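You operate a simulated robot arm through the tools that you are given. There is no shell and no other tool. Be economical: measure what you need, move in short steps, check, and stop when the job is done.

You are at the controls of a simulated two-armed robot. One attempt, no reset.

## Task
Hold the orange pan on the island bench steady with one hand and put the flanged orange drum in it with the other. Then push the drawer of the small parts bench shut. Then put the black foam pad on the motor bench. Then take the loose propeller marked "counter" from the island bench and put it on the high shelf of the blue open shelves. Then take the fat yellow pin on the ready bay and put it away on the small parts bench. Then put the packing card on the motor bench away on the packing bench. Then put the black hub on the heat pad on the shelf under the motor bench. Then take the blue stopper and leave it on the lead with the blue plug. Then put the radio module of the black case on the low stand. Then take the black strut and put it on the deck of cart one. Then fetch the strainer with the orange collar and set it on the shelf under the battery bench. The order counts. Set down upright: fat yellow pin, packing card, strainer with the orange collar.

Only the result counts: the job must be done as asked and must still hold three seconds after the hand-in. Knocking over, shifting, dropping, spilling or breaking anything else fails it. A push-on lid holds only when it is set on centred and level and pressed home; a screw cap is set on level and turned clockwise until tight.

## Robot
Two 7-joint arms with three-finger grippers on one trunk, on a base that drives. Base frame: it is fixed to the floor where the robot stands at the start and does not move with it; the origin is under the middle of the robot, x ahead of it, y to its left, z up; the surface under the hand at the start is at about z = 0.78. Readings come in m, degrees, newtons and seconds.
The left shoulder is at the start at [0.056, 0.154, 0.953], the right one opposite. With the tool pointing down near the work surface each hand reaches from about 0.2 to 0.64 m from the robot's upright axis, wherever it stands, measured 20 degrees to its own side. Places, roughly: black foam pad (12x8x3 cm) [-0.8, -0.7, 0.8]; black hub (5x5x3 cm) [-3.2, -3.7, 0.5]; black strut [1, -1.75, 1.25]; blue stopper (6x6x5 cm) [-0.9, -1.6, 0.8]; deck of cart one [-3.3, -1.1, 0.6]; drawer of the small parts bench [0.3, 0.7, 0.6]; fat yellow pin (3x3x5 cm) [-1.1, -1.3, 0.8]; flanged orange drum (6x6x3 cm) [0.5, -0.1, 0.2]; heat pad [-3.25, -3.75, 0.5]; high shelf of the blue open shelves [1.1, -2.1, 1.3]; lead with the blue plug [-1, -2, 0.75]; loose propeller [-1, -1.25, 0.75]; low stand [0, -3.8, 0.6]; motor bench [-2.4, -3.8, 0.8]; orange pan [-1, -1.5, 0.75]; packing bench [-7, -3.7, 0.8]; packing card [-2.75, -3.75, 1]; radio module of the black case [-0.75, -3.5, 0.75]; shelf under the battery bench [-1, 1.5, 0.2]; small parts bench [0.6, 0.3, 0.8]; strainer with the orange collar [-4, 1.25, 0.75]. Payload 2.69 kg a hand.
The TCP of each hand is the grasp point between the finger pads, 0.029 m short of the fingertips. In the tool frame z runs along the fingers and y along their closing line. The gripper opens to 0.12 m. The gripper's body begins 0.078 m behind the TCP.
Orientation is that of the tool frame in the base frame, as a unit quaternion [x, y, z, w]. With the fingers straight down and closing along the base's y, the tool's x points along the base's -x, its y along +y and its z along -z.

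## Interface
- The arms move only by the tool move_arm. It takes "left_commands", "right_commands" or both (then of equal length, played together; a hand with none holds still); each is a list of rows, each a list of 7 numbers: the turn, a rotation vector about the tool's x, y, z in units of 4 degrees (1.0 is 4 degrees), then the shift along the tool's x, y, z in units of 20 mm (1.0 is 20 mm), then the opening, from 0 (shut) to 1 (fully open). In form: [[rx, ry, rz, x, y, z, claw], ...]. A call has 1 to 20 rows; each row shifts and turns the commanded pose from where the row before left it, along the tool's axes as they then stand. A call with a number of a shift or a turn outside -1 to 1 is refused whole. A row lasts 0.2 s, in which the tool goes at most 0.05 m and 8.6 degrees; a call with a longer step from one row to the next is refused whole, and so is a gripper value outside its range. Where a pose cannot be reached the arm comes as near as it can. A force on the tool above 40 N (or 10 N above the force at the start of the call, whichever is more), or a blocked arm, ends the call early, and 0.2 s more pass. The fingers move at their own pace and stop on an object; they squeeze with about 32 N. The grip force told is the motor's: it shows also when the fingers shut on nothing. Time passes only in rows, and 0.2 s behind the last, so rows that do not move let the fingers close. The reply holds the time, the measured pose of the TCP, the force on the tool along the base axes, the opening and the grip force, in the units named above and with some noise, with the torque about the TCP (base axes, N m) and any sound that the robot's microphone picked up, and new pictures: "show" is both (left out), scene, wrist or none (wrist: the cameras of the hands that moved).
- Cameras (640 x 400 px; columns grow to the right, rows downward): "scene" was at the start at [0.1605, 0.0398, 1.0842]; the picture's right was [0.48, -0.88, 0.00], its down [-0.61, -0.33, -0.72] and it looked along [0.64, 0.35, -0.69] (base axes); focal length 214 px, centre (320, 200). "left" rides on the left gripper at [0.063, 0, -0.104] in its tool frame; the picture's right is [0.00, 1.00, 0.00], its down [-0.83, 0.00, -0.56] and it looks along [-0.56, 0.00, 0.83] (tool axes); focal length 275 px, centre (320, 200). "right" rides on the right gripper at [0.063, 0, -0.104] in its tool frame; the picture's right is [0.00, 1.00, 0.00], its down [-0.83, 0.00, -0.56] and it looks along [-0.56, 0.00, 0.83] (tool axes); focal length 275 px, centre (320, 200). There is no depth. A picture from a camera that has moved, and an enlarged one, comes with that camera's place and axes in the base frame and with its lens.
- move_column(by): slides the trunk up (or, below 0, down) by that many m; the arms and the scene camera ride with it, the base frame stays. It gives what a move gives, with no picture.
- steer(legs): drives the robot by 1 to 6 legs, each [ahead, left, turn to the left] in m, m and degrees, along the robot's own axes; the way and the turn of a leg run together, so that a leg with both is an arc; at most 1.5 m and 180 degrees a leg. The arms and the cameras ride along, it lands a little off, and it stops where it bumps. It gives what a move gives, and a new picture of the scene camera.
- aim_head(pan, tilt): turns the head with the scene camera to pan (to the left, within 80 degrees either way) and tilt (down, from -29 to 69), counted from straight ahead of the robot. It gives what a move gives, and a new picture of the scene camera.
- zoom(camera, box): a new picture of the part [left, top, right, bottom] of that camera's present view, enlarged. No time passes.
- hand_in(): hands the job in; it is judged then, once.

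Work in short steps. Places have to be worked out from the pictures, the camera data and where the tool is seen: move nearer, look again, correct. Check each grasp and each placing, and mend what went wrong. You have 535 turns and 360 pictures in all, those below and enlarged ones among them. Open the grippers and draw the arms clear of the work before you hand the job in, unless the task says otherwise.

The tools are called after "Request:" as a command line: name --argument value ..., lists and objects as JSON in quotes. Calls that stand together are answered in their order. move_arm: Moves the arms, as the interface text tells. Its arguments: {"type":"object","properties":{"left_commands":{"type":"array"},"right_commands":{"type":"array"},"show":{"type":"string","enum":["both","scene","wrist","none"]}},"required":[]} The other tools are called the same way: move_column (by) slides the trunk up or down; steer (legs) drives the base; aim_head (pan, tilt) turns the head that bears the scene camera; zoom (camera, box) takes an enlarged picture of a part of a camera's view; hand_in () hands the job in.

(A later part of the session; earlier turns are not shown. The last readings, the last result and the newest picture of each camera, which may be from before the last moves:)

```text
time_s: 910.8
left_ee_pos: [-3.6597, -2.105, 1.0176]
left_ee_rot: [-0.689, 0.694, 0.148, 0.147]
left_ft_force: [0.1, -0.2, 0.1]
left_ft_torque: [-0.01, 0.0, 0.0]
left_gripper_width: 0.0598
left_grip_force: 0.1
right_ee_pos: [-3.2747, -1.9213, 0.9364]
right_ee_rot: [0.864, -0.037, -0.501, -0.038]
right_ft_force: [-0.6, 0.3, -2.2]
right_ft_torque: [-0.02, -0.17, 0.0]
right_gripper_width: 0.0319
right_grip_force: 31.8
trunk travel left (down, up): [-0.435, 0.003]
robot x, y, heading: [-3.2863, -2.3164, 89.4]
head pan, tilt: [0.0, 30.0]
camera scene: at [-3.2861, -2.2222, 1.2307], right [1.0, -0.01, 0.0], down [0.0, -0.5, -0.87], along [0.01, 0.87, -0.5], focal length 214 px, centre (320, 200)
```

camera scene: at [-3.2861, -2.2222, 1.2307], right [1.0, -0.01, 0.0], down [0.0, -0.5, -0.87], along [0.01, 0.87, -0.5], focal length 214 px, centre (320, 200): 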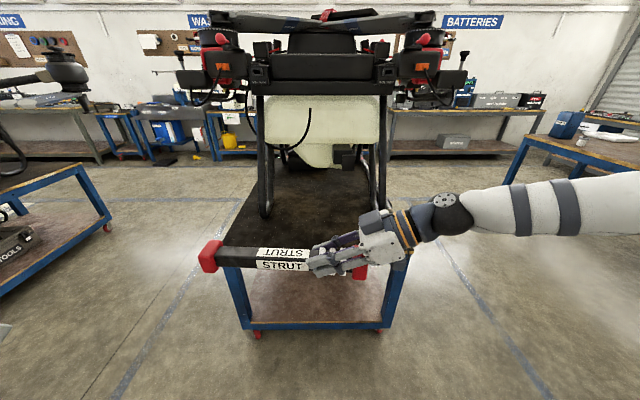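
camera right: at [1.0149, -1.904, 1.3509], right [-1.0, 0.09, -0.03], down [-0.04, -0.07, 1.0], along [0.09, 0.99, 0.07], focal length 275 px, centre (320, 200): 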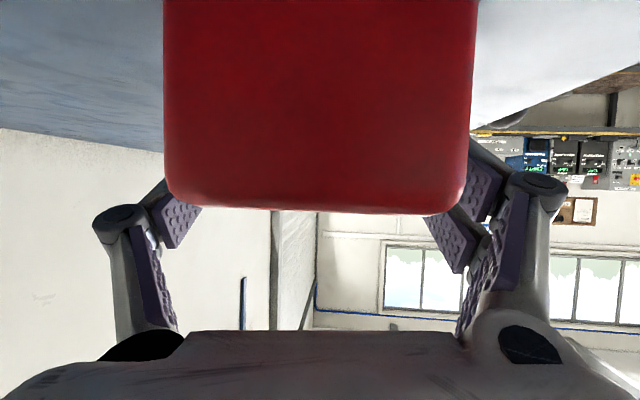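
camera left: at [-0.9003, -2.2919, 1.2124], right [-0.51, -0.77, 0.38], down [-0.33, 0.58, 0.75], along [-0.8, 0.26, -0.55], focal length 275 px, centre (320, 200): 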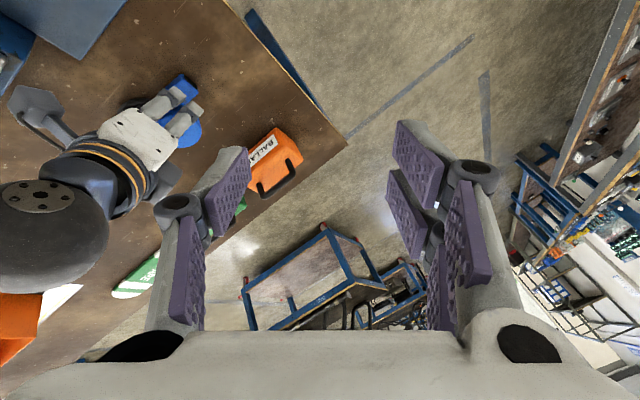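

Good view: the deck's south end is free. I drive ahead so the strut hangs over the strip at y ≈ -1.57.

Request:
steer --legs '[[0.345, -0.03, 0.6]]'

Request:
aim_head --pan 0 --tilt 55

```text
time_s: 913.1
left_ee_pos: [-3.635, -1.7557, 1.0176]
left_ee_rot: [0.695, -0.688, -0.148, -0.146]
left_ft_force: [-0.3, 0.5, -0.1]
left_ft_torque: [-0.02, 0.01, -0.04]
left_gripper_width: 0.0597
left_grip_force: 0.1
right_ee_pos: [-3.2521, -1.5636, 0.9359]
right_ee_rot: [0.865, -0.03, -0.501, -0.033]
right_ft_force: [0.0, -0.2, -2.4]
right_ft_torque: [-0.04, -0.17, 0.02]
right_gripper_width: 0.0319
right_grip_force: 31.4
trunk travel left (down, up): [-0.435, 0.003]
robot x, y, heading: [-3.2586, -1.9624, 90.9]
head pan, tilt: [0.0, 30.0]
camera scene: at [-3.2581, -1.8646, 1.2306], right [1.0, 0.01, 0.0], down [0.01, -0.5, -0.87], along [-0.01, 0.87, -0.5], focal length 214 px, centre (320, 200)
```

scene: 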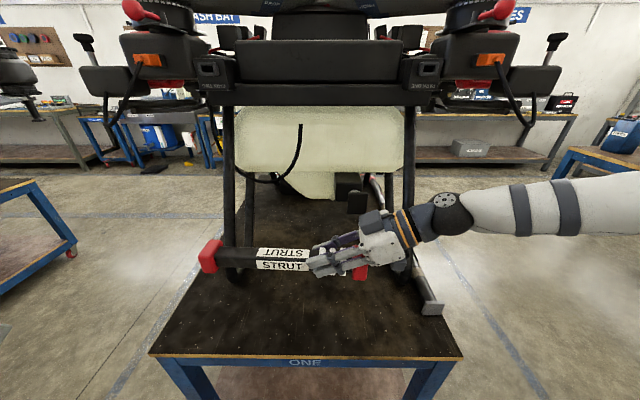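

```text
time_s: 914.0
left_ee_pos: [-3.6337, -1.7569, 1.0173]
left_ee_rot: [0.694, -0.689, -0.148, -0.147]
left_ft_force: [0.4, -0.1, -0.6]
left_ft_torque: [-0.01, 0.0, 0.01]
left_gripper_width: 0.0597
left_grip_force: 0.1
right_ee_pos: [-3.252, -1.5651, 0.936]
right_ee_rot: [0.865, -0.029, -0.5, -0.032]
right_ft_force: [-0.5, -0.5, -2.3]
right_ft_torque: [0.01, -0.19, 0.01]
right_gripper_width: 0.032
right_grip_force: 32.3
trunk travel left (down, up): [-0.435, 0.003]
robot x, y, heading: [-3.257, -1.9624, 90.3]
head pan, tilt: [0.0, 55.0]
camera scene: at [-3.258, -1.8834, 1.1947], right [1.0, 0.01, 0.0], down [0.01, -0.82, -0.57], along [-0.01, 0.57, -0.82], focal length 214 px, centre (320, 200)
```

scene: 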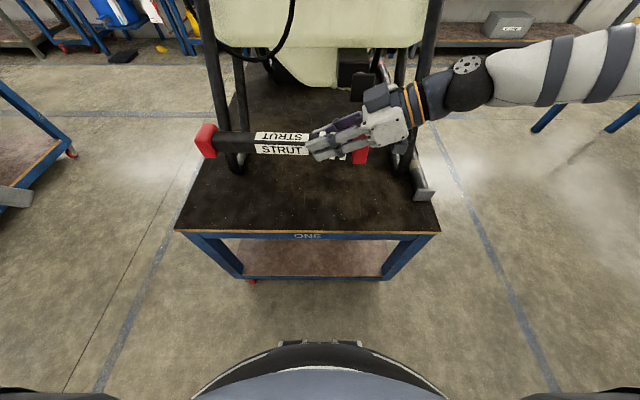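

The deck edge is at y ≈ -1.59, so I go 7.5 cm further in (y ≈ -1.49, clear of skids and bar) and lower the strut.

Request:
steer --legs '[[0.078, 0, 0]]'

Request:
move_arm --right_commands '[[0, 0, 0, 1, 0, 0.57, 0.1], [0, 0, 0, 1, 0, 0.57, 0.1], [0, 0, 0, 1, 0, 0.57, 0.1], [0, 0, 0, 1, 0, 0.57, 0.1], [0, 0, 0, 1, 0, 0.57, 0.1], [0, 0, 0, 1, 0, 0.57, 0.1], [0, 0, 0, 1, 0, 0.57, 0.1], [0, 0, 0, 1, 0, 0.57, 0.1], [0, 0, 0, 1, 0, 0.57, 0.1]]' --show "scene"

```text
time_s: 915.0
left_ee_pos: [-3.6358, -1.6737, 1.0173]
left_ee_rot: [0.696, -0.687, -0.15, -0.146]
left_ft_force: [-0.5, 1.2, 1.2]
left_ft_torque: [0.0, -0.01, -0.02]
left_gripper_width: 0.0599
left_grip_force: 0.0
right_ee_pos: [-3.2526, -1.4835, 0.935]
right_ee_rot: [0.864, -0.03, -0.501, -0.033]
right_ft_force: [-0.4, 1.0, -2.5]
right_ft_torque: [0.01, -0.16, 0.0]
right_gripper_width: 0.0317
right_grip_force: 32.1
trunk travel left (down, up): [-0.435, 0.003]
robot x, y, heading: [-3.2608, -1.8789, 90.5]
head pan, tilt: [0.0, 55.0]
camera scene: at [-3.2588, -1.802, 1.1946], right [1.0, 0.01, 0.0], down [0.01, -0.82, -0.57], along [-0.01, 0.57, -0.82], focal length 214 px, centre (320, 200)
```

scene: 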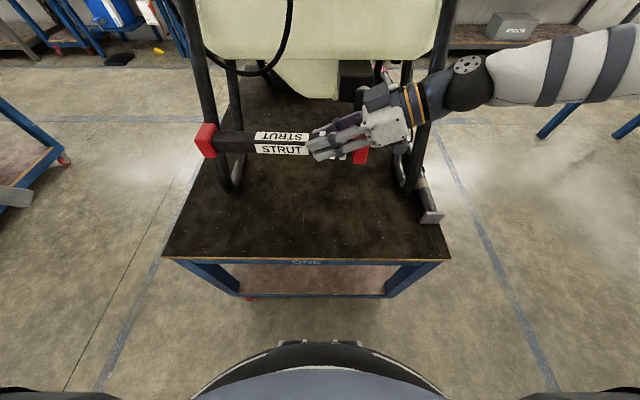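

```text
time_s: 917.0
left_ee_pos: [-3.6362, -1.6745, 1.0187]
left_ee_rot: [0.695, -0.688, -0.148, -0.146]
left_ft_force: [0.0, 0.4, -0.3]
left_ft_torque: [-0.02, 0.02, 0.0]
left_gripper_width: 0.0602
left_grip_force: 0.1
right_ee_pos: [-3.251, -1.4769, 0.7285]
right_ee_rot: [0.864, -0.03, -0.501, -0.034]
right_ft_force: [0.3, 0.6, -1.0]
right_ft_torque: [0.01, -0.2, 0.01]
right_gripper_width: 0.0318
right_grip_force: 32.3
trunk travel left (down, up): [-0.435, 0.003]
robot x, y, heading: [-3.2619, -1.8821, 90.4]
head pan, tilt: [0.0, 55.0]
camera scene: at [-3.2587, -1.8027, 1.1946], right [1.0, 0.01, 0.0], down [0.01, -0.82, -0.57], along [-0.01, 0.57, -0.82], focal length 214 px, centre (320, 200)
```

scene: 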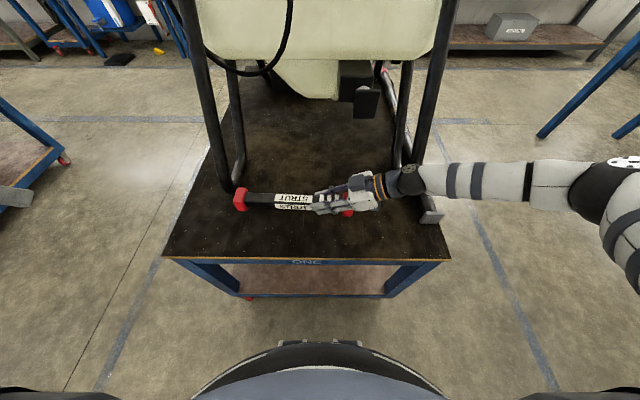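

Request:
move_arm --right_commands '[[0, 0, 0, 0.87, 0, 0.5, 0.1], [0, 0, 0, 0.87, 0, 0.5, 0.1], [0, 0, 0, 0.87, 0, 0.5, 0.1], [0, 0, 0, 0.4, 0, 0.23, 0.1], [0, 0, 0, 0.3, 0, 0.17, 0.1], [0, 0, 0, 0.3, 0, 0.17, 0.1]]' --show "none"

```text
time_s: 917.9
left_ee_pos: [-3.6329, -1.6761, 1.0183]
left_ee_rot: [0.694, -0.688, -0.15, -0.146]
left_ft_force: [0.0, 0.4, 0.0]
left_ft_torque: [-0.04, 0.02, 0.02]
left_gripper_width: 0.06
left_grip_force: 0.0
right_ee_pos: [-3.2556, -1.4753, 0.6782]
right_ee_rot: [0.859, -0.028, -0.51, -0.032]
right_ft_force: [10.0, -7.3, 28.2]
right_ft_torque: [-0.98, -1.05, 0.19]
right_gripper_width: 0.0323
right_grip_force: 31.8
trunk travel left (down, up): [-0.435, 0.003]
robot x, y, heading: [-3.2579, -1.8841, 91.0]
head pan, tilt: [0.0, 55.0]
stopped in row 4 (right hand): the force on the tool passed its limit at 60 N (the readings are from after the stop); the commanded pose is now the measured one
```

Contact sooner than expected; let me see what touches.

Request:
zoom --camera "scene" --box '[200, 150, 460, 280]'

Request:
zoom --camera "right" --box '[0, 0, 640, 400]'

```text
2.46 times, centred on (330, 215) of scene
camera zoom: at [-3.2576, -1.805, 1.195], right [1.0, 0.01, 0.0], down [0.01, -0.82, -0.57], along [-0.01, 0.57, -0.82], focal length 528 px, centre (295, 163)
```

zoom: 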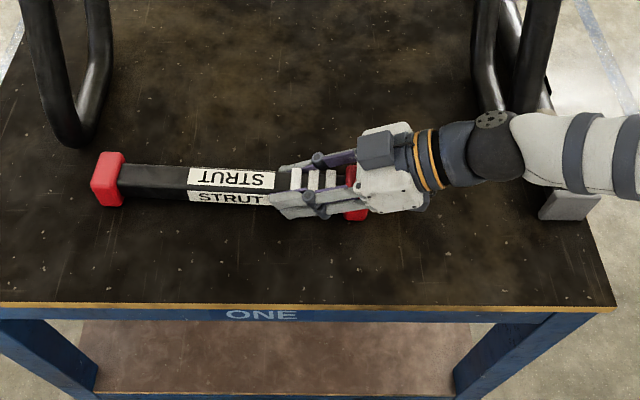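

```text
1.00 times, centred on (320, 200) of right (not enlarged: the box is as wide or as high as the picture)
camera zoom: at [-3.1335, -1.4835, 0.6714], right [-0.08, -1.0, -0.03], down [0.09, -0.04, 1.0], along [-0.99, 0.08, 0.09], focal length 275 px, centre (320, 200)
```

zoom: 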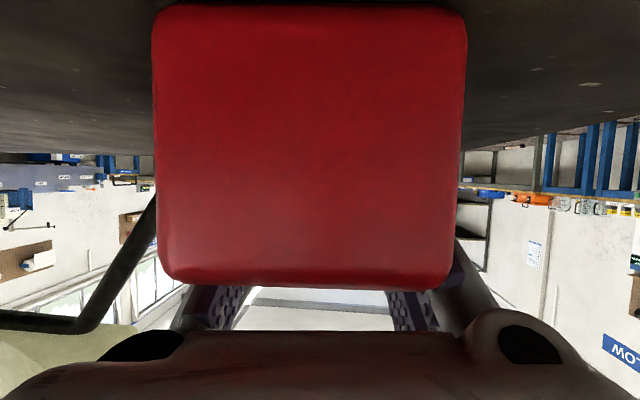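

The strut rests on the deck (right cap down, deck ≈ 0.645), nothing else touched. I ease up 2 mm, open wide, and lift away.

Request:
move_arm --right_commands '[[0, 0, 0, -0.08, 0, -0.05, 0.1], [0, 0, 0, 0, 0, 0, 0.45], [0, 0, 0, 0, 0, 0, 0.7], [0, 0, 0, 0, 0, 0, 0.75], [0, 0, 0, -0.5, 0, -0.29, 0.75], [0, 0, 0, -0.87, 0, -0.5, 0.75], [0, 0, 0, -0.87, 0, -0.5, 0.75], [0, 0, 0, -0.87, 0, -0.5, 0.75], [0, 0, 0, -0.87, 0, -0.5, 0.75], [0, 0, 0, -0.87, 0, -0.5, 0.75], [0, 0, 0, -0.87, 0, -0.5, 0.75]]' --show "scene"

```text
time_s: 920.3
left_ee_pos: [-3.6357, -1.6741, 1.0168]
left_ee_rot: [0.696, -0.688, -0.148, -0.146]
left_ft_force: [-0.3, -1.1, -0.4]
left_ft_torque: [-0.03, 0.01, -0.01]
left_gripper_width: 0.0599
left_grip_force: 0.0
right_ee_pos: [-3.2515, -1.4796, 0.8066]
right_ee_rot: [0.861, -0.03, -0.507, -0.033]
right_ft_force: [-0.3, -0.2, -0.1]
right_ft_torque: [0.0, 0.03, 0.0]
right_gripper_width: 0.09
right_grip_force: 0.1
trunk travel left (down, up): [-0.435, 0.003]
robot x, y, heading: [-3.2609, -1.8812, 90.5]
head pan, tilt: [0.0, 55.0]
camera scene: at [-3.2586, -1.8032, 1.1947], right [1.0, 0.01, 0.0], down [0.01, -0.82, -0.57], along [-0.01, 0.57, -0.82], focal length 214 px, centre (320, 200)
```

scene: 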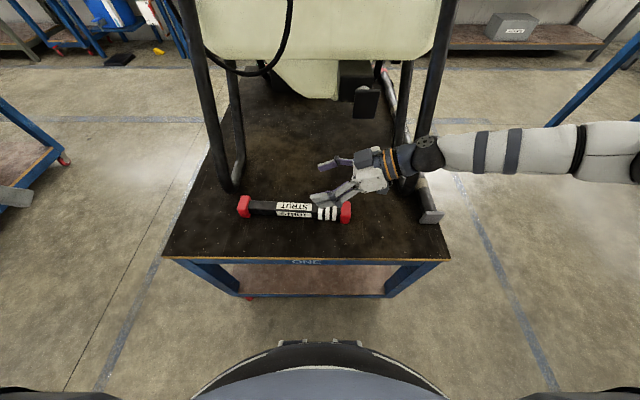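

Strut placed on cart one's deck. Last item, the strainer: I back off and drive to the wash bay side.

Request:
steer --legs '[[-0.4, 0, 0], [0, -0.92, 0], [1.3, 0, 0], [1.2, 0, 0], [0, 1.3, 0]]'

Request:
aim_head --pan 15 --tilt 25

```text
time_s: 933.6
left_ee_pos: [-2.749, -1.266, 1.0188]
left_ee_rot: [0.706, -0.674, -0.165, -0.146]
left_ft_force: [0.1, 5.6, -20.2]
left_ft_torque: [-0.02, -0.11, -0.01]
left_gripper_width: 0.0602
left_grip_force: 0.0
right_ee_pos: [-2.377, -1.0448, 0.8135]
right_ee_rot: [0.861, -0.004, -0.508, -0.025]
right_ft_force: [0.0, -0.2, -0.5]
right_ft_torque: [-0.01, -0.01, -0.01]
right_gripper_width: 0.0902
right_grip_force: 0.1
trunk travel left (down, up): [-0.435, 0.003]
robot x, y, heading: [-2.367, -1.4374, 93.3]
head pan, tilt: [0.0, 55.0]
stopped in leg 3: the robot was blocked; the commanded pose is now the measured one
camera scene: at [-2.3687, -1.3748, 1.1959], right [1.0, 0.06, 0.0], down [0.05, -0.81, -0.59], along [-0.03, 0.58, -0.81], focal length 214 px, centre (320, 200)
```

scene: 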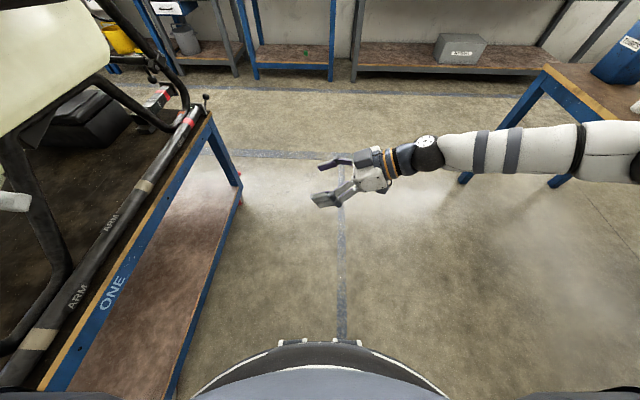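

```text
time_s: 934.6
left_ee_pos: [-2.7478, -1.2676, 1.0196]
left_ee_rot: [0.704, -0.675, -0.164, -0.147]
left_ft_force: [-0.8, -0.8, -9.3]
left_ft_torque: [0.49, -0.15, -0.04]
left_gripper_width: 0.06
left_grip_force: 0.1
right_ee_pos: [-2.376, -1.0441, 0.8144]
right_ee_rot: [0.861, -0.005, -0.508, -0.028]
right_ft_force: [0.1, -1.1, 0.0]
right_ft_torque: [0.05, 0.0, 0.03]
right_gripper_width: 0.0902
right_grip_force: 0.0
trunk travel left (down, up): [-0.435, 0.003]
robot x, y, heading: [-2.3641, -1.4335, 93.1]
head pan, tilt: [15.0, 25.0]
camera scene: at [-2.3937, -1.3617, 1.2402], right [0.95, 0.31, 0.01], down [0.13, -0.39, -0.91], along [-0.28, 0.87, -0.41], focal length 214 px, centre (320, 200)
```

scene: 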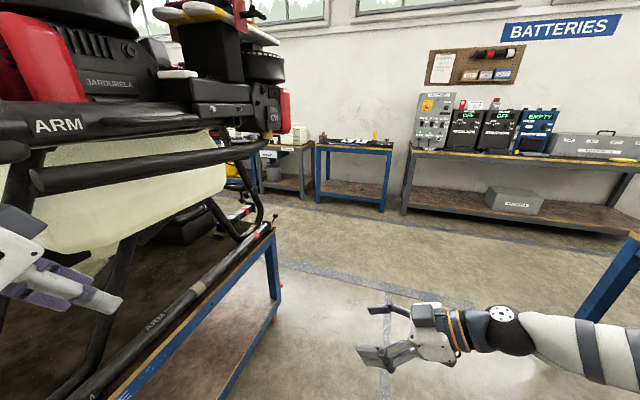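

The left arm met the drone's frame. I reverse straight back, then move further right before going on.

Request:
steer --legs '[[-0.5, 0, 0], [0, -0.42, -3]]'

```text
time_s: 940.9
left_ee_pos: [-2.2893, -1.7152, 1.015]
left_ee_rot: [-0.689, 0.695, 0.151, 0.142]
left_ft_force: [0.2, 1.0, -0.2]
left_ft_torque: [0.0, -0.01, -0.01]
left_gripper_width: 0.06
left_grip_force: 0.1
right_ee_pos: [-1.906, -1.5181, 0.8077]
right_ee_rot: [0.86, -0.031, -0.508, -0.032]
right_ft_force: [0.3, 0.5, 0.4]
right_ft_torque: [0.02, -0.01, 0.02]
right_gripper_width: 0.0903
right_grip_force: 0.1
trunk travel left (down, up): [-0.435, 0.003]
robot x, y, heading: [-1.919, -1.9178, 90.1]
head pan, tilt: [15.0, 25.0]
camera scene: at [-1.9385, -1.8234, 1.2386], right [0.96, 0.26, 0.0], down [0.11, -0.41, -0.91], along [-0.24, 0.87, -0.42], focal length 214 px, centre (320, 200)
```

scene: 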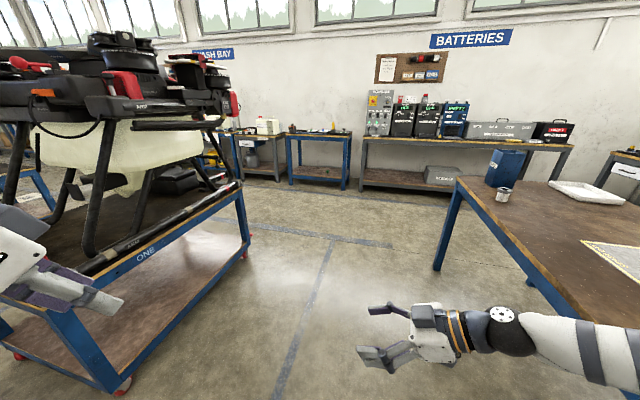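

I reset the right hand to the standard posture here to make the robot narrower.

Request:
move_arm --right_commands '[[0.97, 0.03, 0.56, 0, 0, 0, 0.7], [0.97, 0.03, 0.56, 0, 0, 0, 0.7], [0.97, 0.03, 0.56, 0, 0, 0, 0.7], [0.97, 0.03, 0.56, 0, 0, 0, 0.7], [0.97, 0.03, 0.56, 0, 0, 0, 0.7], [0.97, 0.03, 0.56, 0, 0, 0, 0.7], [0.97, 0.03, 0.56, 0, 0, 0, 0.7], [0.97, 0.03, 0.56, 0, 0, 0, 0.7], [0.97, 0.03, 0.56, 0, 0, 0, 0.7], [0.97, 0.03, 0.56, 0, 0, 0, 0.7], [0.97, 0.03, 0.56, 0, 0, 0, 0.7], [0.97, 0.03, 0.56, 0, 0, 0, 0.7], [0.97, 0.03, 0.56, 0, 0, 0, 0.7], [0.97, 0.03, 0.56, 0, 0, 0, 0.7], [0.97, 0.03, 0.56, 0, 0, 0, 0.7], [0.97, 0.03, 0.56, 0, 0, 0, 0.7], [0.97, 0.03, 0.56, 0, 0, 0, 0.7], [0.97, 0.03, 0.56, 0, 0, 0, 0.7], [0.97, 0.03, 0.56, 0, 0, 0, 0.7], [0.97, 0.03, 0.56, 0, 0, 0, 0.7]]' --show "none"

Request:
move_arm --right_commands '[[0, 1, 0, -0.5, 0, -0.8, 0.7], [0, 1, 0, -0.5, 0, -0.8, 0.7], [0, 1, 0, -0.4, 0, -0.8, 0.7], [0, 1, 0, -0.4, 0, -0.8, 0.7], [0, 1, 0, -0.3, 0, -0.8, 0.7], [0, 1, 0, -0.3, 0, -0.8, 0.7], [0, 1, 0, -0.2, 0, -0.8, 0.7], [0, 1, 0, -0.2, 0, -0.8, 0.7], [0, 1, 0, -0.2, 0, -0.8, 0.7]]' --show "none"

```text
time_s: 945.1
left_ee_pos: [-2.2872, -1.7157, 1.0148]
left_ee_rot: [-0.689, 0.695, 0.152, 0.142]
left_ft_force: [0.4, 0.5, -0.1]
left_ft_torque: [0.02, -0.01, 0.01]
left_gripper_width: 0.06
left_grip_force: 0.2
right_ee_pos: [-1.9072, -1.5151, 0.8071]
right_ee_rot: [-0.589, 0.636, 0.336, 0.369]
right_ft_force: [0.2, -0.4, 0.6]
right_ft_torque: [0.0, 0.0, -0.02]
right_gripper_width: 0.0839
right_grip_force: 0.0
trunk travel left (down, up): [-0.435, 0.003]
robot x, y, heading: [-1.9132, -1.9186, 90.3]
head pan, tilt: [15.0, 25.0]
```

```text
time_s: 947.1
left_ee_pos: [-2.2878, -1.7149, 1.0158]
left_ee_rot: [-0.689, 0.695, 0.151, 0.142]
left_ft_force: [-0.4, -0.1, -0.5]
left_ft_torque: [0.03, 0.0, -0.02]
left_gripper_width: 0.0602
left_grip_force: 0.0
right_ee_pos: [-1.9099, -1.5741, 0.9543]
right_ee_rot: [-0.665, 0.718, 0.137, 0.154]
right_ft_force: [-0.1, -0.4, 0.0]
right_ft_torque: [-0.01, 0.02, -0.02]
right_gripper_width: 0.0838
right_grip_force: 0.1
trunk travel left (down, up): [-0.435, 0.003]
robot x, y, heading: [-1.9169, -1.9181, 90.2]
head pan, tilt: [15.0, 25.0]
```

Now north past the cart, then west along the wash bay aisle.

Request:
steer --legs '[[0, 0.15, 0], [1.2, 0, 0], [1.05, 0, 0], [0, 1.4, 0], [0, 0.4, 0]]'

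```text
time_s: 973.1
left_ee_pos: [-4.2285, 0.4581, 1.0153]
left_ee_rot: [0.699, -0.684, -0.153, -0.14]
left_ft_force: [-0.2, 0.5, 0.5]
left_ft_torque: [0.01, 0.0, 0.0]
left_gripper_width: 0.0602
left_grip_force: 0.1
right_ee_pos: [-3.8562, 0.6085, 0.9533]
right_ee_rot: [-0.675, 0.708, 0.14, 0.153]
right_ft_force: [-0.1, -0.2, 0.0]
right_ft_torque: [0.0, 0.0, 0.0]
right_gripper_width: 0.0839
right_grip_force: 0.2
trunk travel left (down, up): [-0.435, 0.003]
robot x, y, heading: [-3.8499, 0.2661, 92.1]
head pan, tilt: [15.0, 25.0]
camera scene: at [-3.8755, 0.3599, 1.2386], right [0.96, 0.29, 0.0], down [0.12, -0.4, -0.91], along [-0.27, 0.87, -0.42], focal length 214 px, centre (320, 200)
```

scene: 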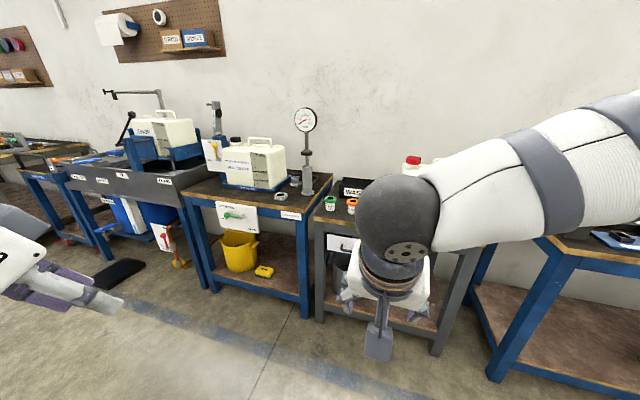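

Request:
zoom --camera "scene" --box '[260, 150, 380, 250]'

```text
4.00 times, centred on (320, 200) of scene
camera zoom: at [-3.8755, 0.3599, 1.2386], right [0.96, 0.29, 0.0], down [0.12, -0.4, -0.91], along [-0.27, 0.87, -0.42], focal length 858 px, centre (320, 200)
```

zoom: 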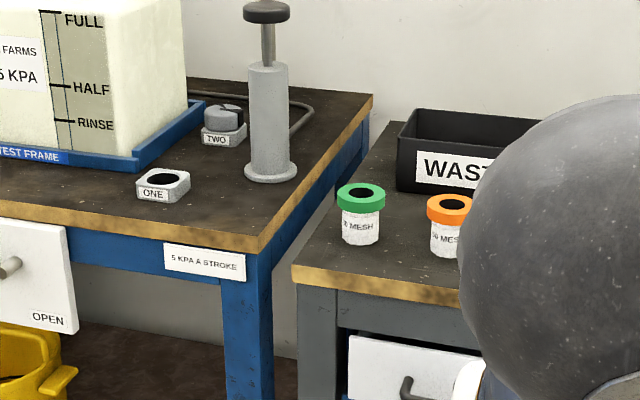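

The orange-collared strainer stands at about (-3.99, 1.18), near the bench front, beside the green one. I move in front of it.

Request:
steer --legs '[[0, 0.13, -2], [0.4, 0, 0]]'

Request:
move_arm --right_commands '[[0, -0.8, 0, -0.7, 0, 0.3, 0.65], [0, -0.8, 0, -0.7, 0, 0.3, 0.65], [0, 0, 0, -0.8, 0, 0.4, 0.65], [0, 0, 0, -0.8, 0, 0.4, 0.65]]' --show "wrist"

```text
time_s: 976.9
left_ee_pos: [-4.3611, 0.8631, 1.0148]
left_ee_rot: [-0.691, 0.692, 0.151, 0.142]
left_ft_force: [-0.3, 0.6, -0.1]
left_ft_torque: [-0.03, 0.02, -0.01]
left_gripper_width: 0.0599
left_grip_force: 0.2
right_ee_pos: [-3.9859, 1.007, 0.9541]
right_ee_rot: [-0.667, 0.715, 0.138, 0.154]
right_ft_force: [0.7, 1.5, -1.2]
right_ft_torque: [-0.02, -0.01, 0.0]
right_gripper_width: 0.0836
right_grip_force: 0.1
trunk travel left (down, up): [-0.435, 0.003]
robot x, y, heading: [-3.991, 0.661, 90.5]
head pan, tilt: [15.0, 25.0]
camera scene: at [-4.011, 0.7573, 1.2386], right [0.96, 0.27, 0.0], down [0.11, -0.41, -0.91], along [-0.25, 0.87, -0.42], focal length 214 px, centre (320, 200)
```

scene: 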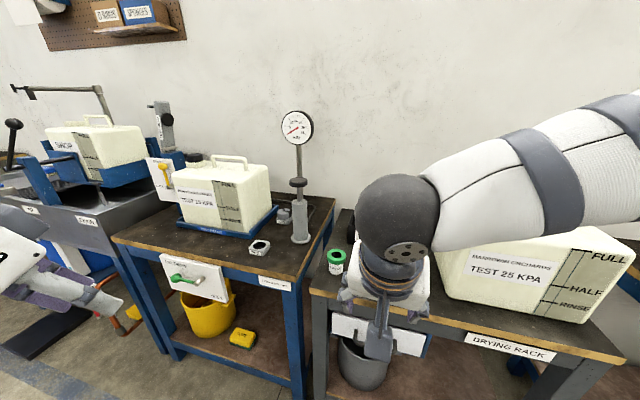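

```text
time_s: 977.9
left_ee_pos: [-4.3596, 0.8619, 1.0141]
left_ee_rot: [-0.691, 0.692, 0.152, 0.141]
left_ft_force: [-0.2, -1.1, 0.5]
left_ft_torque: [-0.03, 0.01, 0.01]
left_gripper_width: 0.0601
left_grip_force: 0.1
right_ee_pos: [-3.9793, 1.0736, 0.9563]
right_ee_rot: [-0.658, 0.706, 0.174, 0.193]
right_ft_force: [0.5, 0.6, -0.5]
right_ft_torque: [0.0, 0.02, 0.01]
right_gripper_width: 0.0782
right_grip_force: 0.1
trunk travel left (down, up): [-0.435, 0.003]
robot x, y, heading: [-3.9884, 0.6625, 90.8]
head pan, tilt: [15.0, 25.0]
camera right: at [-3.9862, 0.9678, 1.0135], right [-1.0, 0.07, -0.01], down [0.02, 0.44, 0.9], along [0.07, 0.9, -0.44], focal length 275 px, centre (320, 200)
```

right: 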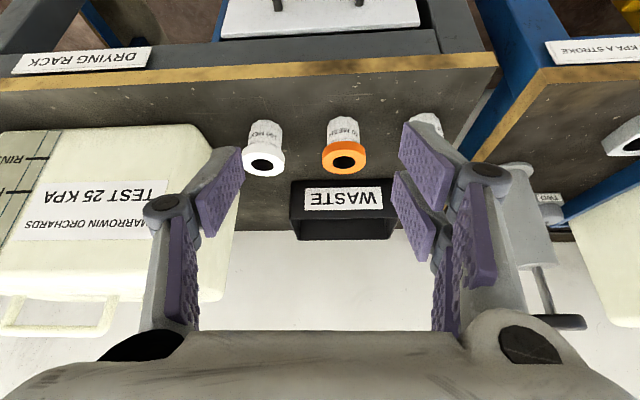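

Orange strainer axis ≈ (-3.992, 1.235), top ≈ 0.84. I move above it.

Request:
move_arm --right_commands '[[0, 0, 0, -0.88, 0.18, 0.76, 0.65], [0, 0, 0, -0.88, 0.18, 0.76, 0.65], [0, 0, 0, -0.88, 0.18, 0.76, 0.65], [0, 0, 0, -0.88, 0.18, 0.76, 0.65], [0, 0, 0, -0.88, 0.18, 0.76, 0.65], [0, 0, 0, -0.88, 0.18, 0.76, 0.65]]' --show "wrist"

```text
time_s: 979.3
left_ee_pos: [-4.3621, 0.8624, 1.0148]
left_ee_rot: [-0.692, 0.692, 0.151, 0.141]
left_ft_force: [0.3, -0.3, 0.0]
left_ft_torque: [0.01, -0.01, 0.0]
left_gripper_width: 0.06
left_grip_force: 0.0
right_ee_pos: [-3.9917, 1.2104, 0.9318]
right_ee_rot: [-0.659, 0.706, 0.175, 0.193]
right_ft_force: [-0.4, 0.5, -1.0]
right_ft_torque: [0.0, 0.0, -0.01]
right_gripper_width: 0.078
right_grip_force: 0.1
trunk travel left (down, up): [-0.435, 0.003]
robot x, y, heading: [-3.9886, 0.6662, 90.8]
head pan, tilt: [15.0, 25.0]
camera right: at [-3.9985, 1.1051, 0.9889], right [-1.0, 0.07, -0.01], down [0.02, 0.44, 0.9], along [0.07, 0.9, -0.44], focal length 275 px, centre (320, 200)
```

right: 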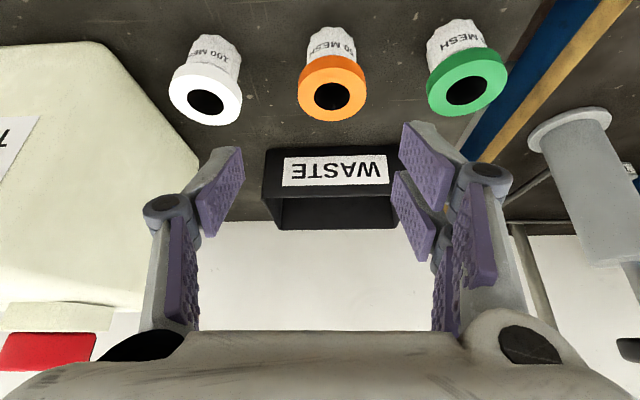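

Descend onto the collar with a narrower opening, between its neighbours.

Request:
move_arm --right_commands '[[0, 0, 0, -0.3, 0.05, 0.6, 0.56], [0, 0, 0, -0.2, 0.05, 0.85, 0.56], [0, 0, 0, 0.2, 0.05, 0.9, 0.56], [0, 0, 0, 0.35, 0.05, 0.9, 0.56], [0, 0, 0, 0.4, 0.04, 0.9, 0.56]]' --show "wrist"

```text
time_s: 980.5
left_ee_pos: [-4.3604, 0.8621, 1.0157]
left_ee_rot: [-0.691, 0.692, 0.152, 0.142]
left_ft_force: [0.7, 0.4, 1.0]
left_ft_torque: [0.03, -0.02, 0.01]
left_gripper_width: 0.06
left_grip_force: 0.0
right_ee_pos: [-3.9932, 1.2461, 0.8543]
right_ee_rot: [-0.658, 0.706, 0.174, 0.194]
right_ft_force: [0.8, -0.6, 0.4]
right_ft_torque: [-0.03, -0.02, 0.04]
right_gripper_width: 0.0671
right_grip_force: 0.1
trunk travel left (down, up): [-0.435, 0.003]
robot x, y, heading: [-3.9895, 0.659, 90.5]
head pan, tilt: [15.0, 25.0]
camera right: at [-3.9994, 1.1408, 0.9114], right [-1.0, 0.07, -0.01], down [0.02, 0.44, 0.9], along [0.07, 0.9, -0.44], focal length 275 px, centre (320, 200)
```

right: 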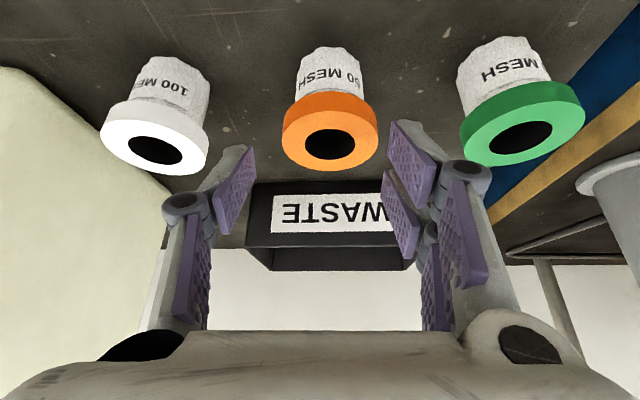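

Lower 2.2 cm and close.

Request:
move_arm --right_commands '[[0, 0, 0, 0.28, 0, 0.48, 0.56], [0, 0, 0, 0.28, 0, 0.48, 0.56], [0, 0, 0, 0, 0, 0, 0.45], [0, 0, 0, 0, 0, 0, 0.35], [0, 0, 0, 0, 0, 0, 0.25]]' --show "wrist"

```text
time_s: 981.7
left_ee_pos: [-4.3612, 0.8619, 1.0155]
left_ee_rot: [-0.691, 0.692, 0.151, 0.141]
left_ft_force: [0.6, -0.4, 0.4]
left_ft_torque: [0.03, -0.02, 0.03]
left_gripper_width: 0.0602
left_grip_force: 0.1
right_ee_pos: [-3.9934, 1.2446, 0.8329]
right_ee_rot: [-0.658, 0.706, 0.176, 0.194]
right_ft_force: [-0.1, -0.5, 1.5]
right_ft_torque: [0.0, -0.01, -0.01]
right_gripper_width: 0.0309
right_grip_force: 0.2
trunk travel left (down, up): [-0.435, 0.003]
robot x, y, heading: [-3.9881, 0.6596, 91.0]
head pan, tilt: [15.0, 25.0]
camera right: at [-4.0009, 1.1393, 0.8894], right [-1.0, 0.07, -0.01], down [0.02, 0.44, 0.9], along [0.07, 0.9, -0.44], focal length 275 px, centre (320, 200)
```

right: 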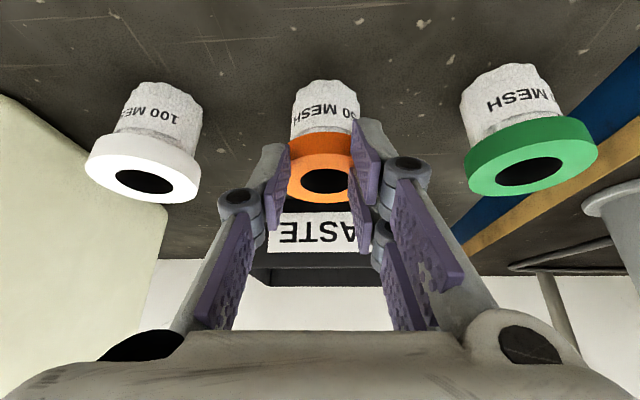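

The fingers closed just in front of the collar (the strainer is a bit farther and lower). I open, rise, advance 2.6 cm, and look again.

Request:
move_arm --right_commands '[[0, 0, 0, 0, 0, 0, 0.45], [0, 0, 0, 0, 0, 0, 0.6], [0, 0, 0, -0.25, 0, -0.43, 0.6], [0, 0, 0, -0.5, 0, -0.86, 0.6], [0, 0, 0, -0.6, 0, 0.3, 0.6], [0, 0, 0, -0.55, 0, 0.35, 0.6]]' --show "wrist"

```text
time_s: 983.1
left_ee_pos: [-4.3623, 0.8623, 1.0149]
left_ee_rot: [-0.691, 0.693, 0.152, 0.141]
left_ft_force: [0.6, -0.4, -0.4]
left_ft_torque: [-0.01, -0.01, 0.01]
left_gripper_width: 0.06
left_grip_force: 0.1
right_ee_pos: [-3.9928, 1.2715, 0.8633]
right_ee_rot: [-0.658, 0.706, 0.175, 0.193]
right_ft_force: [0.1, 0.0, -0.5]
right_ft_torque: [0.04, 0.04, 0.0]
right_gripper_width: 0.0719
right_grip_force: 0.0
trunk travel left (down, up): [-0.435, 0.003]
robot x, y, heading: [-3.9892, 0.665, 90.4]
head pan, tilt: [15.0, 25.0]
camera right: at [-3.9983, 1.1666, 0.9197], right [-1.0, 0.07, -0.01], down [0.02, 0.44, 0.9], along [0.07, 0.9, -0.44], focal length 275 px, centre (320, 200)
```

right: 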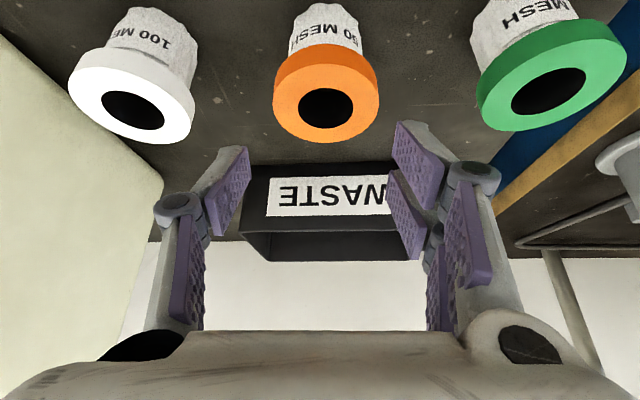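

Better estimate: collar ~6.4 cm wide, centre y ≈ 1.29, top z ≈ 0.795. Open to 8.6 cm, lower 5.8 cm, close.

Request:
move_arm --right_commands '[[0, 0, 0, 0, 0, 0, 0.75], [0, 0, 0, 0.3, 0, 0.9, 0.75], [0, 0, 0, 0.38, 0, 0.9, 0.75], [0, 0, 0, 0.4, 0, 0.9, 0.75], [0, 0, 0, 0, 0, 0, 0.6], [0, 0, 0, 0, 0, 0, 0.5], [0, 0, 0, 0, 0, 0, 0.35], [0, 0, 0, 0, 0, 0, 0.3]]' --show "wrist"

```text
time_s: 984.9
left_ee_pos: [-4.3621, 0.8624, 1.0152]
left_ee_rot: [-0.691, 0.693, 0.151, 0.141]
left_ft_force: [-0.1, -0.2, 0.4]
left_ft_torque: [-0.03, -0.03, 0.0]
left_gripper_width: 0.06
left_grip_force: 0.0
right_ee_pos: [-3.9923, 1.2794, 0.805]
right_ee_rot: [-0.658, 0.706, 0.175, 0.193]
right_ft_force: [0.0, -0.3, 0.9]
right_ft_torque: [0.01, 0.01, 0.0]
right_gripper_width: 0.0555
right_grip_force: 32.0
trunk travel left (down, up): [-0.435, 0.003]
robot x, y, heading: [-3.9871, 0.6647, 91.0]
head pan, tilt: [15.0, 25.0]
camera right: at [-3.9998, 1.1741, 0.8622], right [-1.0, 0.07, -0.01], down [0.02, 0.44, 0.9], along [0.07, 0.9, -0.44], focal length 275 px, centre (320, 200)
```

right: 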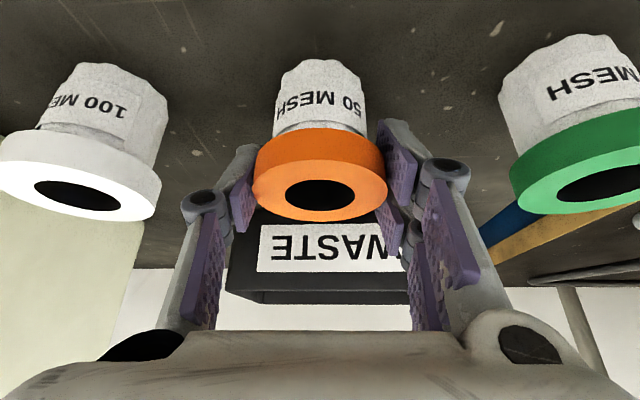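

Gripped the collar. Lift 10 cm and check.

Request:
move_arm --right_commands '[[0, 0, 0, -0.25, 0, -0.43, 0.3], [0, 0, 0, -0.5, 0, -0.86, 0.3], [0, 0, 0, -0.5, 0, -0.86, 0.3], [0, 0, 0, -0.5, 0, -0.86, 0.3], [0, 0, 0, -0.5, 0, -0.86, 0.3], [0, 0, 0, -0.5, 0, -0.86, 0.3]]' --show "wrist"

```text
time_s: 986.3
left_ee_pos: [-4.3622, 0.8614, 1.0145]
left_ee_rot: [-0.691, 0.692, 0.152, 0.141]
left_ft_force: [-0.7, 0.0, 0.0]
left_ft_torque: [-0.03, -0.02, 0.03]
left_gripper_width: 0.06
left_grip_force: 0.0
right_ee_pos: [-3.9931, 1.2821, 0.914]
right_ee_rot: [-0.658, 0.706, 0.176, 0.194]
right_ft_force: [-0.3, 0.1, -0.8]
right_ft_torque: [0.01, 0.0, -0.03]
right_gripper_width: 0.0554
right_grip_force: 31.9
trunk travel left (down, up): [-0.435, 0.003]
robot x, y, heading: [-3.985, 0.6664, 91.0]
head pan, tilt: [15.0, 25.0]
camera right: at [-4.0005, 1.1755, 0.9706], right [-1.0, 0.07, -0.01], down [0.02, 0.44, 0.9], along [0.07, 0.9, -0.44], focal length 275 px, centre (320, 200)
```

right: 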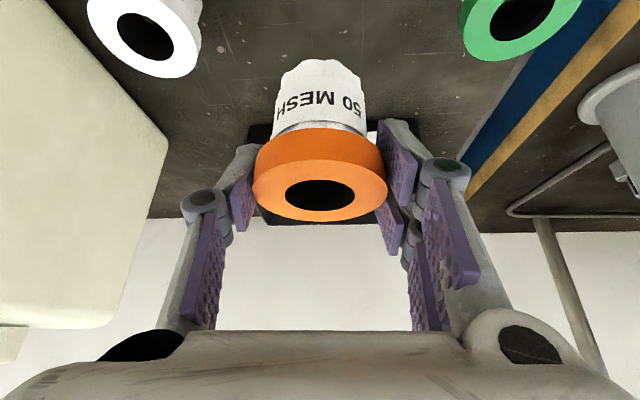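

Held upright. I back off and drive east to the battery bench.

Request:
steer --legs '[[-0.4, 0, -1], [0, -1.5, 0], [0, -1.5, 0], [0, -0.4, 0]]'

Request:
move_column --by -0.4

Request:
aim_head --pan 0 --tilt 30

```text
time_s: 1015.1
left_ee_pos: [-0.8653, 0.4501, 1.0159]
left_ee_rot: [-0.675, 0.709, 0.148, 0.144]
left_ft_force: [0.1, 0.3, 0.6]
left_ft_torque: [0.0, 0.02, 0.0]
left_gripper_width: 0.06
left_grip_force: 0.1
right_ee_pos: [-0.4778, 0.8514, 0.9129]
right_ee_rot: [-0.641, 0.721, 0.171, 0.198]
right_ft_force: [-0.4, -0.4, -0.7]
right_ft_torque: [-0.02, 0.03, -0.02]
right_gripper_width: 0.0549
right_grip_force: 31.7
trunk travel left (down, up): [-0.435, 0.003]
robot x, y, heading: [-0.5016, 0.2312, 88.0]
head pan, tilt: [15.0, 25.0]
camera scene: at [-0.5198, 0.3285, 1.2386], right [0.97, 0.22, 0.0], down [0.09, -0.41, -0.91], along [-0.2, 0.88, -0.42], focal length 214 px, centre (320, 200)
```

scene: 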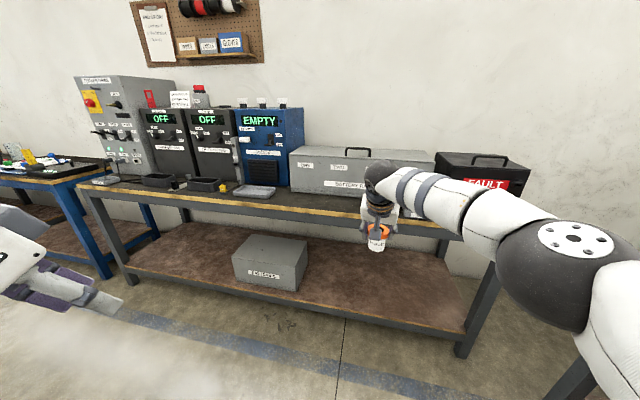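

```text
time_s: 1019.0
left_ee_pos: [-0.8641, 0.4925, 0.5072]
left_ee_rot: [-0.686, 0.723, -0.054, -0.06]
left_ft_force: [-0.1, 0.4, -1.4]
left_ft_torque: [-0.02, -0.02, 0.01]
left_gripper_width: 0.06
left_grip_force: 0.0
right_ee_pos: [-0.4782, 0.8525, 0.5131]
right_ee_rot: [-0.641, 0.721, 0.171, 0.199]
right_ft_force: [-0.5, 0.4, -0.6]
right_ft_torque: [-0.01, 0.05, -0.02]
right_gripper_width: 0.0545
right_grip_force: 31.9
trunk travel left (down, up): [-0.035, 0.403]
robot x, y, heading: [-0.4996, 0.2297, 88.0]
head pan, tilt: [15.0, 25.0]
```

```text
time_s: 1019.8
left_ee_pos: [-0.8639, 0.493, 0.509]
left_ee_rot: [-0.687, 0.722, -0.054, -0.061]
left_ft_force: [1.0, -0.1, -0.5]
left_ft_torque: [0.01, 0.0, 0.01]
left_gripper_width: 0.0599
left_grip_force: 0.1
right_ee_pos: [-0.4786, 0.8512, 0.514]
right_ee_rot: [-0.641, 0.721, 0.171, 0.197]
right_ft_force: [-0.2, 0.1, -0.3]
right_ft_torque: [-0.01, 0.0, 0.0]
right_gripper_width: 0.0547
right_grip_force: 31.8
trunk travel left (down, up): [-0.035, 0.403]
robot x, y, heading: [-0.5009, 0.2329, 88.0]
head pan, tilt: [0.0, 30.0]
camera scene: at [-0.4901, 0.5016, 0.7948], right [1.0, -0.03, 0.0], down [-0.02, -0.5, -0.87], along [0.03, 0.87, -0.5], focal length 214 px, centre (320, 200)
```

scene: 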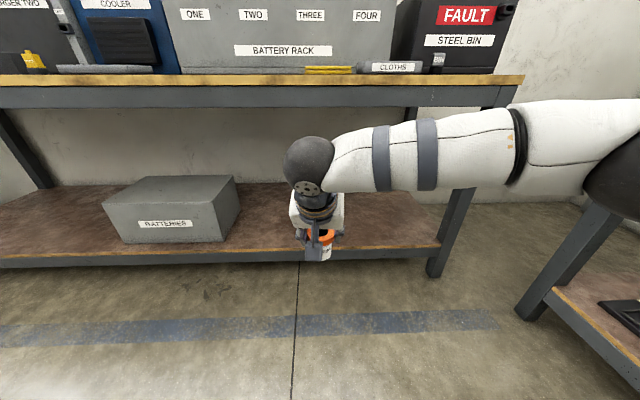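

Right hand kept its pose. The shelf is at z ≈ 0.245, edge y ≈ 1.10; BATTERIES box ends at x ≈ -0.83. I lower the hand 10 cm, shift left and drive in.

Request:
move_arm --right_commands '[[0, 0, 0, 0.5, 0, 0.86, 0.3], [0, 0, 0, 0.5, 0, 0.86, 0.3], [0, 0, 0, 0.5, 0, 0.86, 0.3], [0, 0, 0, 0.5, 0, 0.86, 0.3], [0, 0, 0, 0.5, 0, 0.86, 0.3]]' --show "none"

Request:
steer --legs '[[0, 0.08, 2], [0.24, 0, 0]]'

```text
time_s: 1021.0
left_ee_pos: [-0.8626, 0.4929, 0.5095]
left_ee_rot: [-0.686, 0.723, -0.054, -0.061]
left_ft_force: [0.0, 0.8, -0.5]
left_ft_torque: [-0.01, -0.02, -0.01]
left_gripper_width: 0.0599
left_grip_force: 0.0
right_ee_pos: [-0.478, 0.8498, 0.4127]
right_ee_rot: [-0.641, 0.722, 0.17, 0.198]
right_ft_force: [0.4, 0.0, -0.1]
right_ft_torque: [-0.01, -0.03, 0.02]
right_gripper_width: 0.0546
right_grip_force: 32.1
trunk travel left (down, up): [-0.035, 0.403]
robot x, y, heading: [-0.4996, 0.2323, 87.9]
head pan, tilt: [0.0, 30.0]
```

```text
time_s: 1023.6
left_ee_pos: [-0.9513, 0.7253, 0.51]
left_ee_rot: [-0.697, 0.712, -0.055, -0.059]
left_ft_force: [1.3, 0.0, 0.1]
left_ft_torque: [0.04, -0.01, -0.03]
left_gripper_width: 0.0601
left_grip_force: 0.0
right_ee_pos: [-0.5763, 1.095, 0.4131]
right_ee_rot: [-0.653, 0.711, 0.174, 0.194]
right_ft_force: [0.7, 0.2, -1.0]
right_ft_torque: [0.03, 0.0, -0.05]
right_gripper_width: 0.0546
right_grip_force: 31.4
trunk travel left (down, up): [-0.035, 0.403]
robot x, y, heading: [-0.5791, 0.4784, 89.7]
head pan, tilt: [0.0, 30.0]
camera scene: at [-0.5775, 0.7468, 0.7948], right [1.0, 0.0, 0.0], down [0.0, -0.5, -0.87], along [0.0, 0.87, -0.5], focal length 214 px, centre (320, 200)
```

scene: 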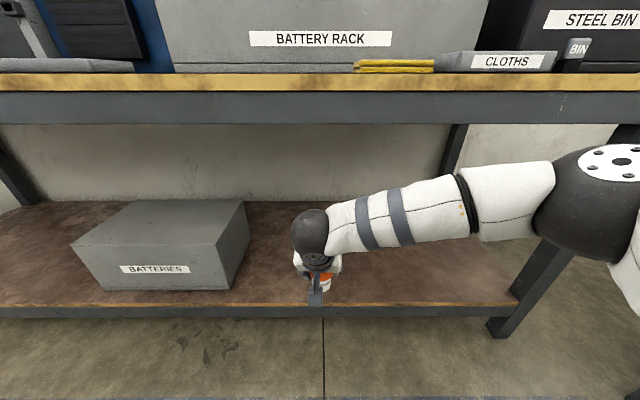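

Now extend the hand 15 cm in over the shelf at this height.

Request:
move_arm --right_commands '[[0, 0, 0, -0.92, 0, 0.54, 0.3], [0, 0, 0, -0.92, 0, 0.54, 0.3], [0, 0, 0, -0.92, 0, 0.54, 0.3], [0, 0, 0, -0.92, 0, 0.54, 0.3], [0, 0, 0, -0.92, 0, 0.54, 0.3], [0, 0, 0, -0.92, 0, 0.54, 0.3], [0, 0, 0, -0.92, 0, 0.54, 0.3]]' --show "both"

```text
time_s: 1025.2
left_ee_pos: [-0.9524, 0.7258, 0.5086]
left_ee_rot: [-0.698, 0.712, -0.054, -0.059]
left_ft_force: [0.2, 0.1, -0.5]
left_ft_torque: [-0.01, 0.02, 0.01]
left_gripper_width: 0.06
left_grip_force: 0.2
right_ee_pos: [-0.5612, 1.2282, 0.4115]
right_ee_rot: [-0.653, 0.711, 0.174, 0.194]
right_ft_force: [0.1, 1.0, 0.4]
right_ft_torque: [0.0, -0.01, 0.0]
right_gripper_width: 0.0544
right_grip_force: 32.2
right hand out of reach, approached as far as the arm can: row 7
trunk travel left (down, up): [-0.035, 0.403]
robot x, y, heading: [-0.5836, 0.4801, 90.0]
head pan, tilt: [0.0, 30.0]
camera scene: at [-0.5775, 0.7469, 0.7948], right [1.0, 0.0, 0.0], down [0.0, -0.5, -0.87], along [0.0, 0.87, -0.5], focal length 214 px, centre (320, 200)
camera right: at [-0.5698, 1.1228, 0.4685], right [-1.0, 0.08, -0.01], down [0.03, 0.44, 0.9], along [0.08, 0.9, -0.44], focal length 275 px, centre (320, 200)
```

scene: 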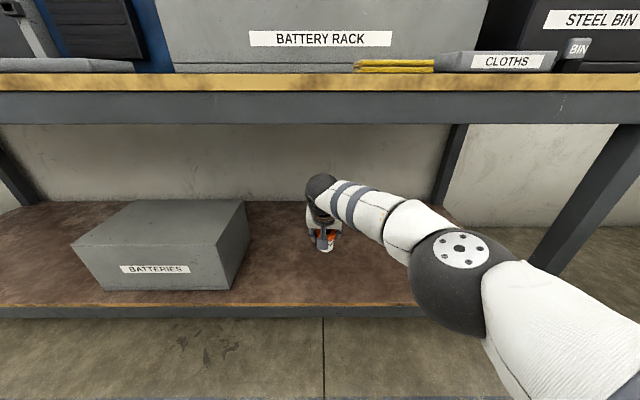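
right: 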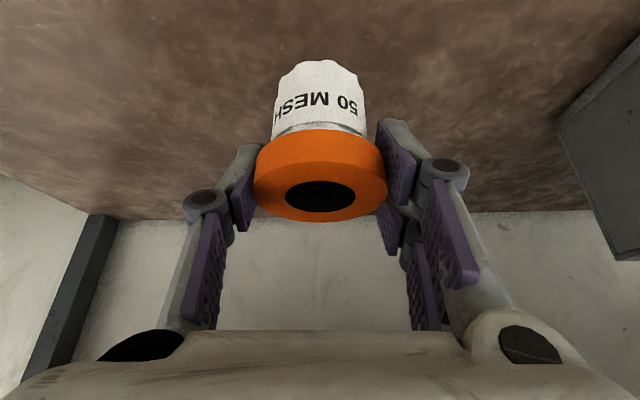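

Good position. Lower 8 cm, then slowly to contact.

Request:
move_arm --right_commands '[[0, 0, 0, 0.5, 0, 0.86, 0.3], [0, 0, 0, 0.5, 0, 0.86, 0.3], [0, 0, 0, 0.5, 0, 0.86, 0.3], [0, 0, 0, 0.25, 0, 0.43, 0.3], [0, 0, 0, 0.15, 0, 0.26, 0.3]]' --show "none"

```text
time_s: 1026.4
left_ee_pos: [-0.9508, 0.7259, 0.5086]
left_ee_rot: [-0.698, 0.712, -0.054, -0.059]
left_ft_force: [-0.4, 0.8, -0.5]
left_ft_torque: [-0.01, 0.02, 0.0]
left_gripper_width: 0.0603
left_grip_force: 0.0
right_ee_pos: [-0.5546, 1.2165, 0.3372]
right_ee_rot: [-0.653, 0.711, 0.174, 0.195]
right_ft_force: [0.2, -0.2, -0.9]
right_ft_torque: [0.01, 0.0, -0.01]
right_gripper_width: 0.0544
right_grip_force: 32.0
right hand out of reach, approached as far as the arm can: row 2, 3, 5
trunk travel left (down, up): [-0.035, 0.403]
robot x, y, heading: [-0.581, 0.4766, 89.6]
head pan, tilt: [0.0, 30.0]
```

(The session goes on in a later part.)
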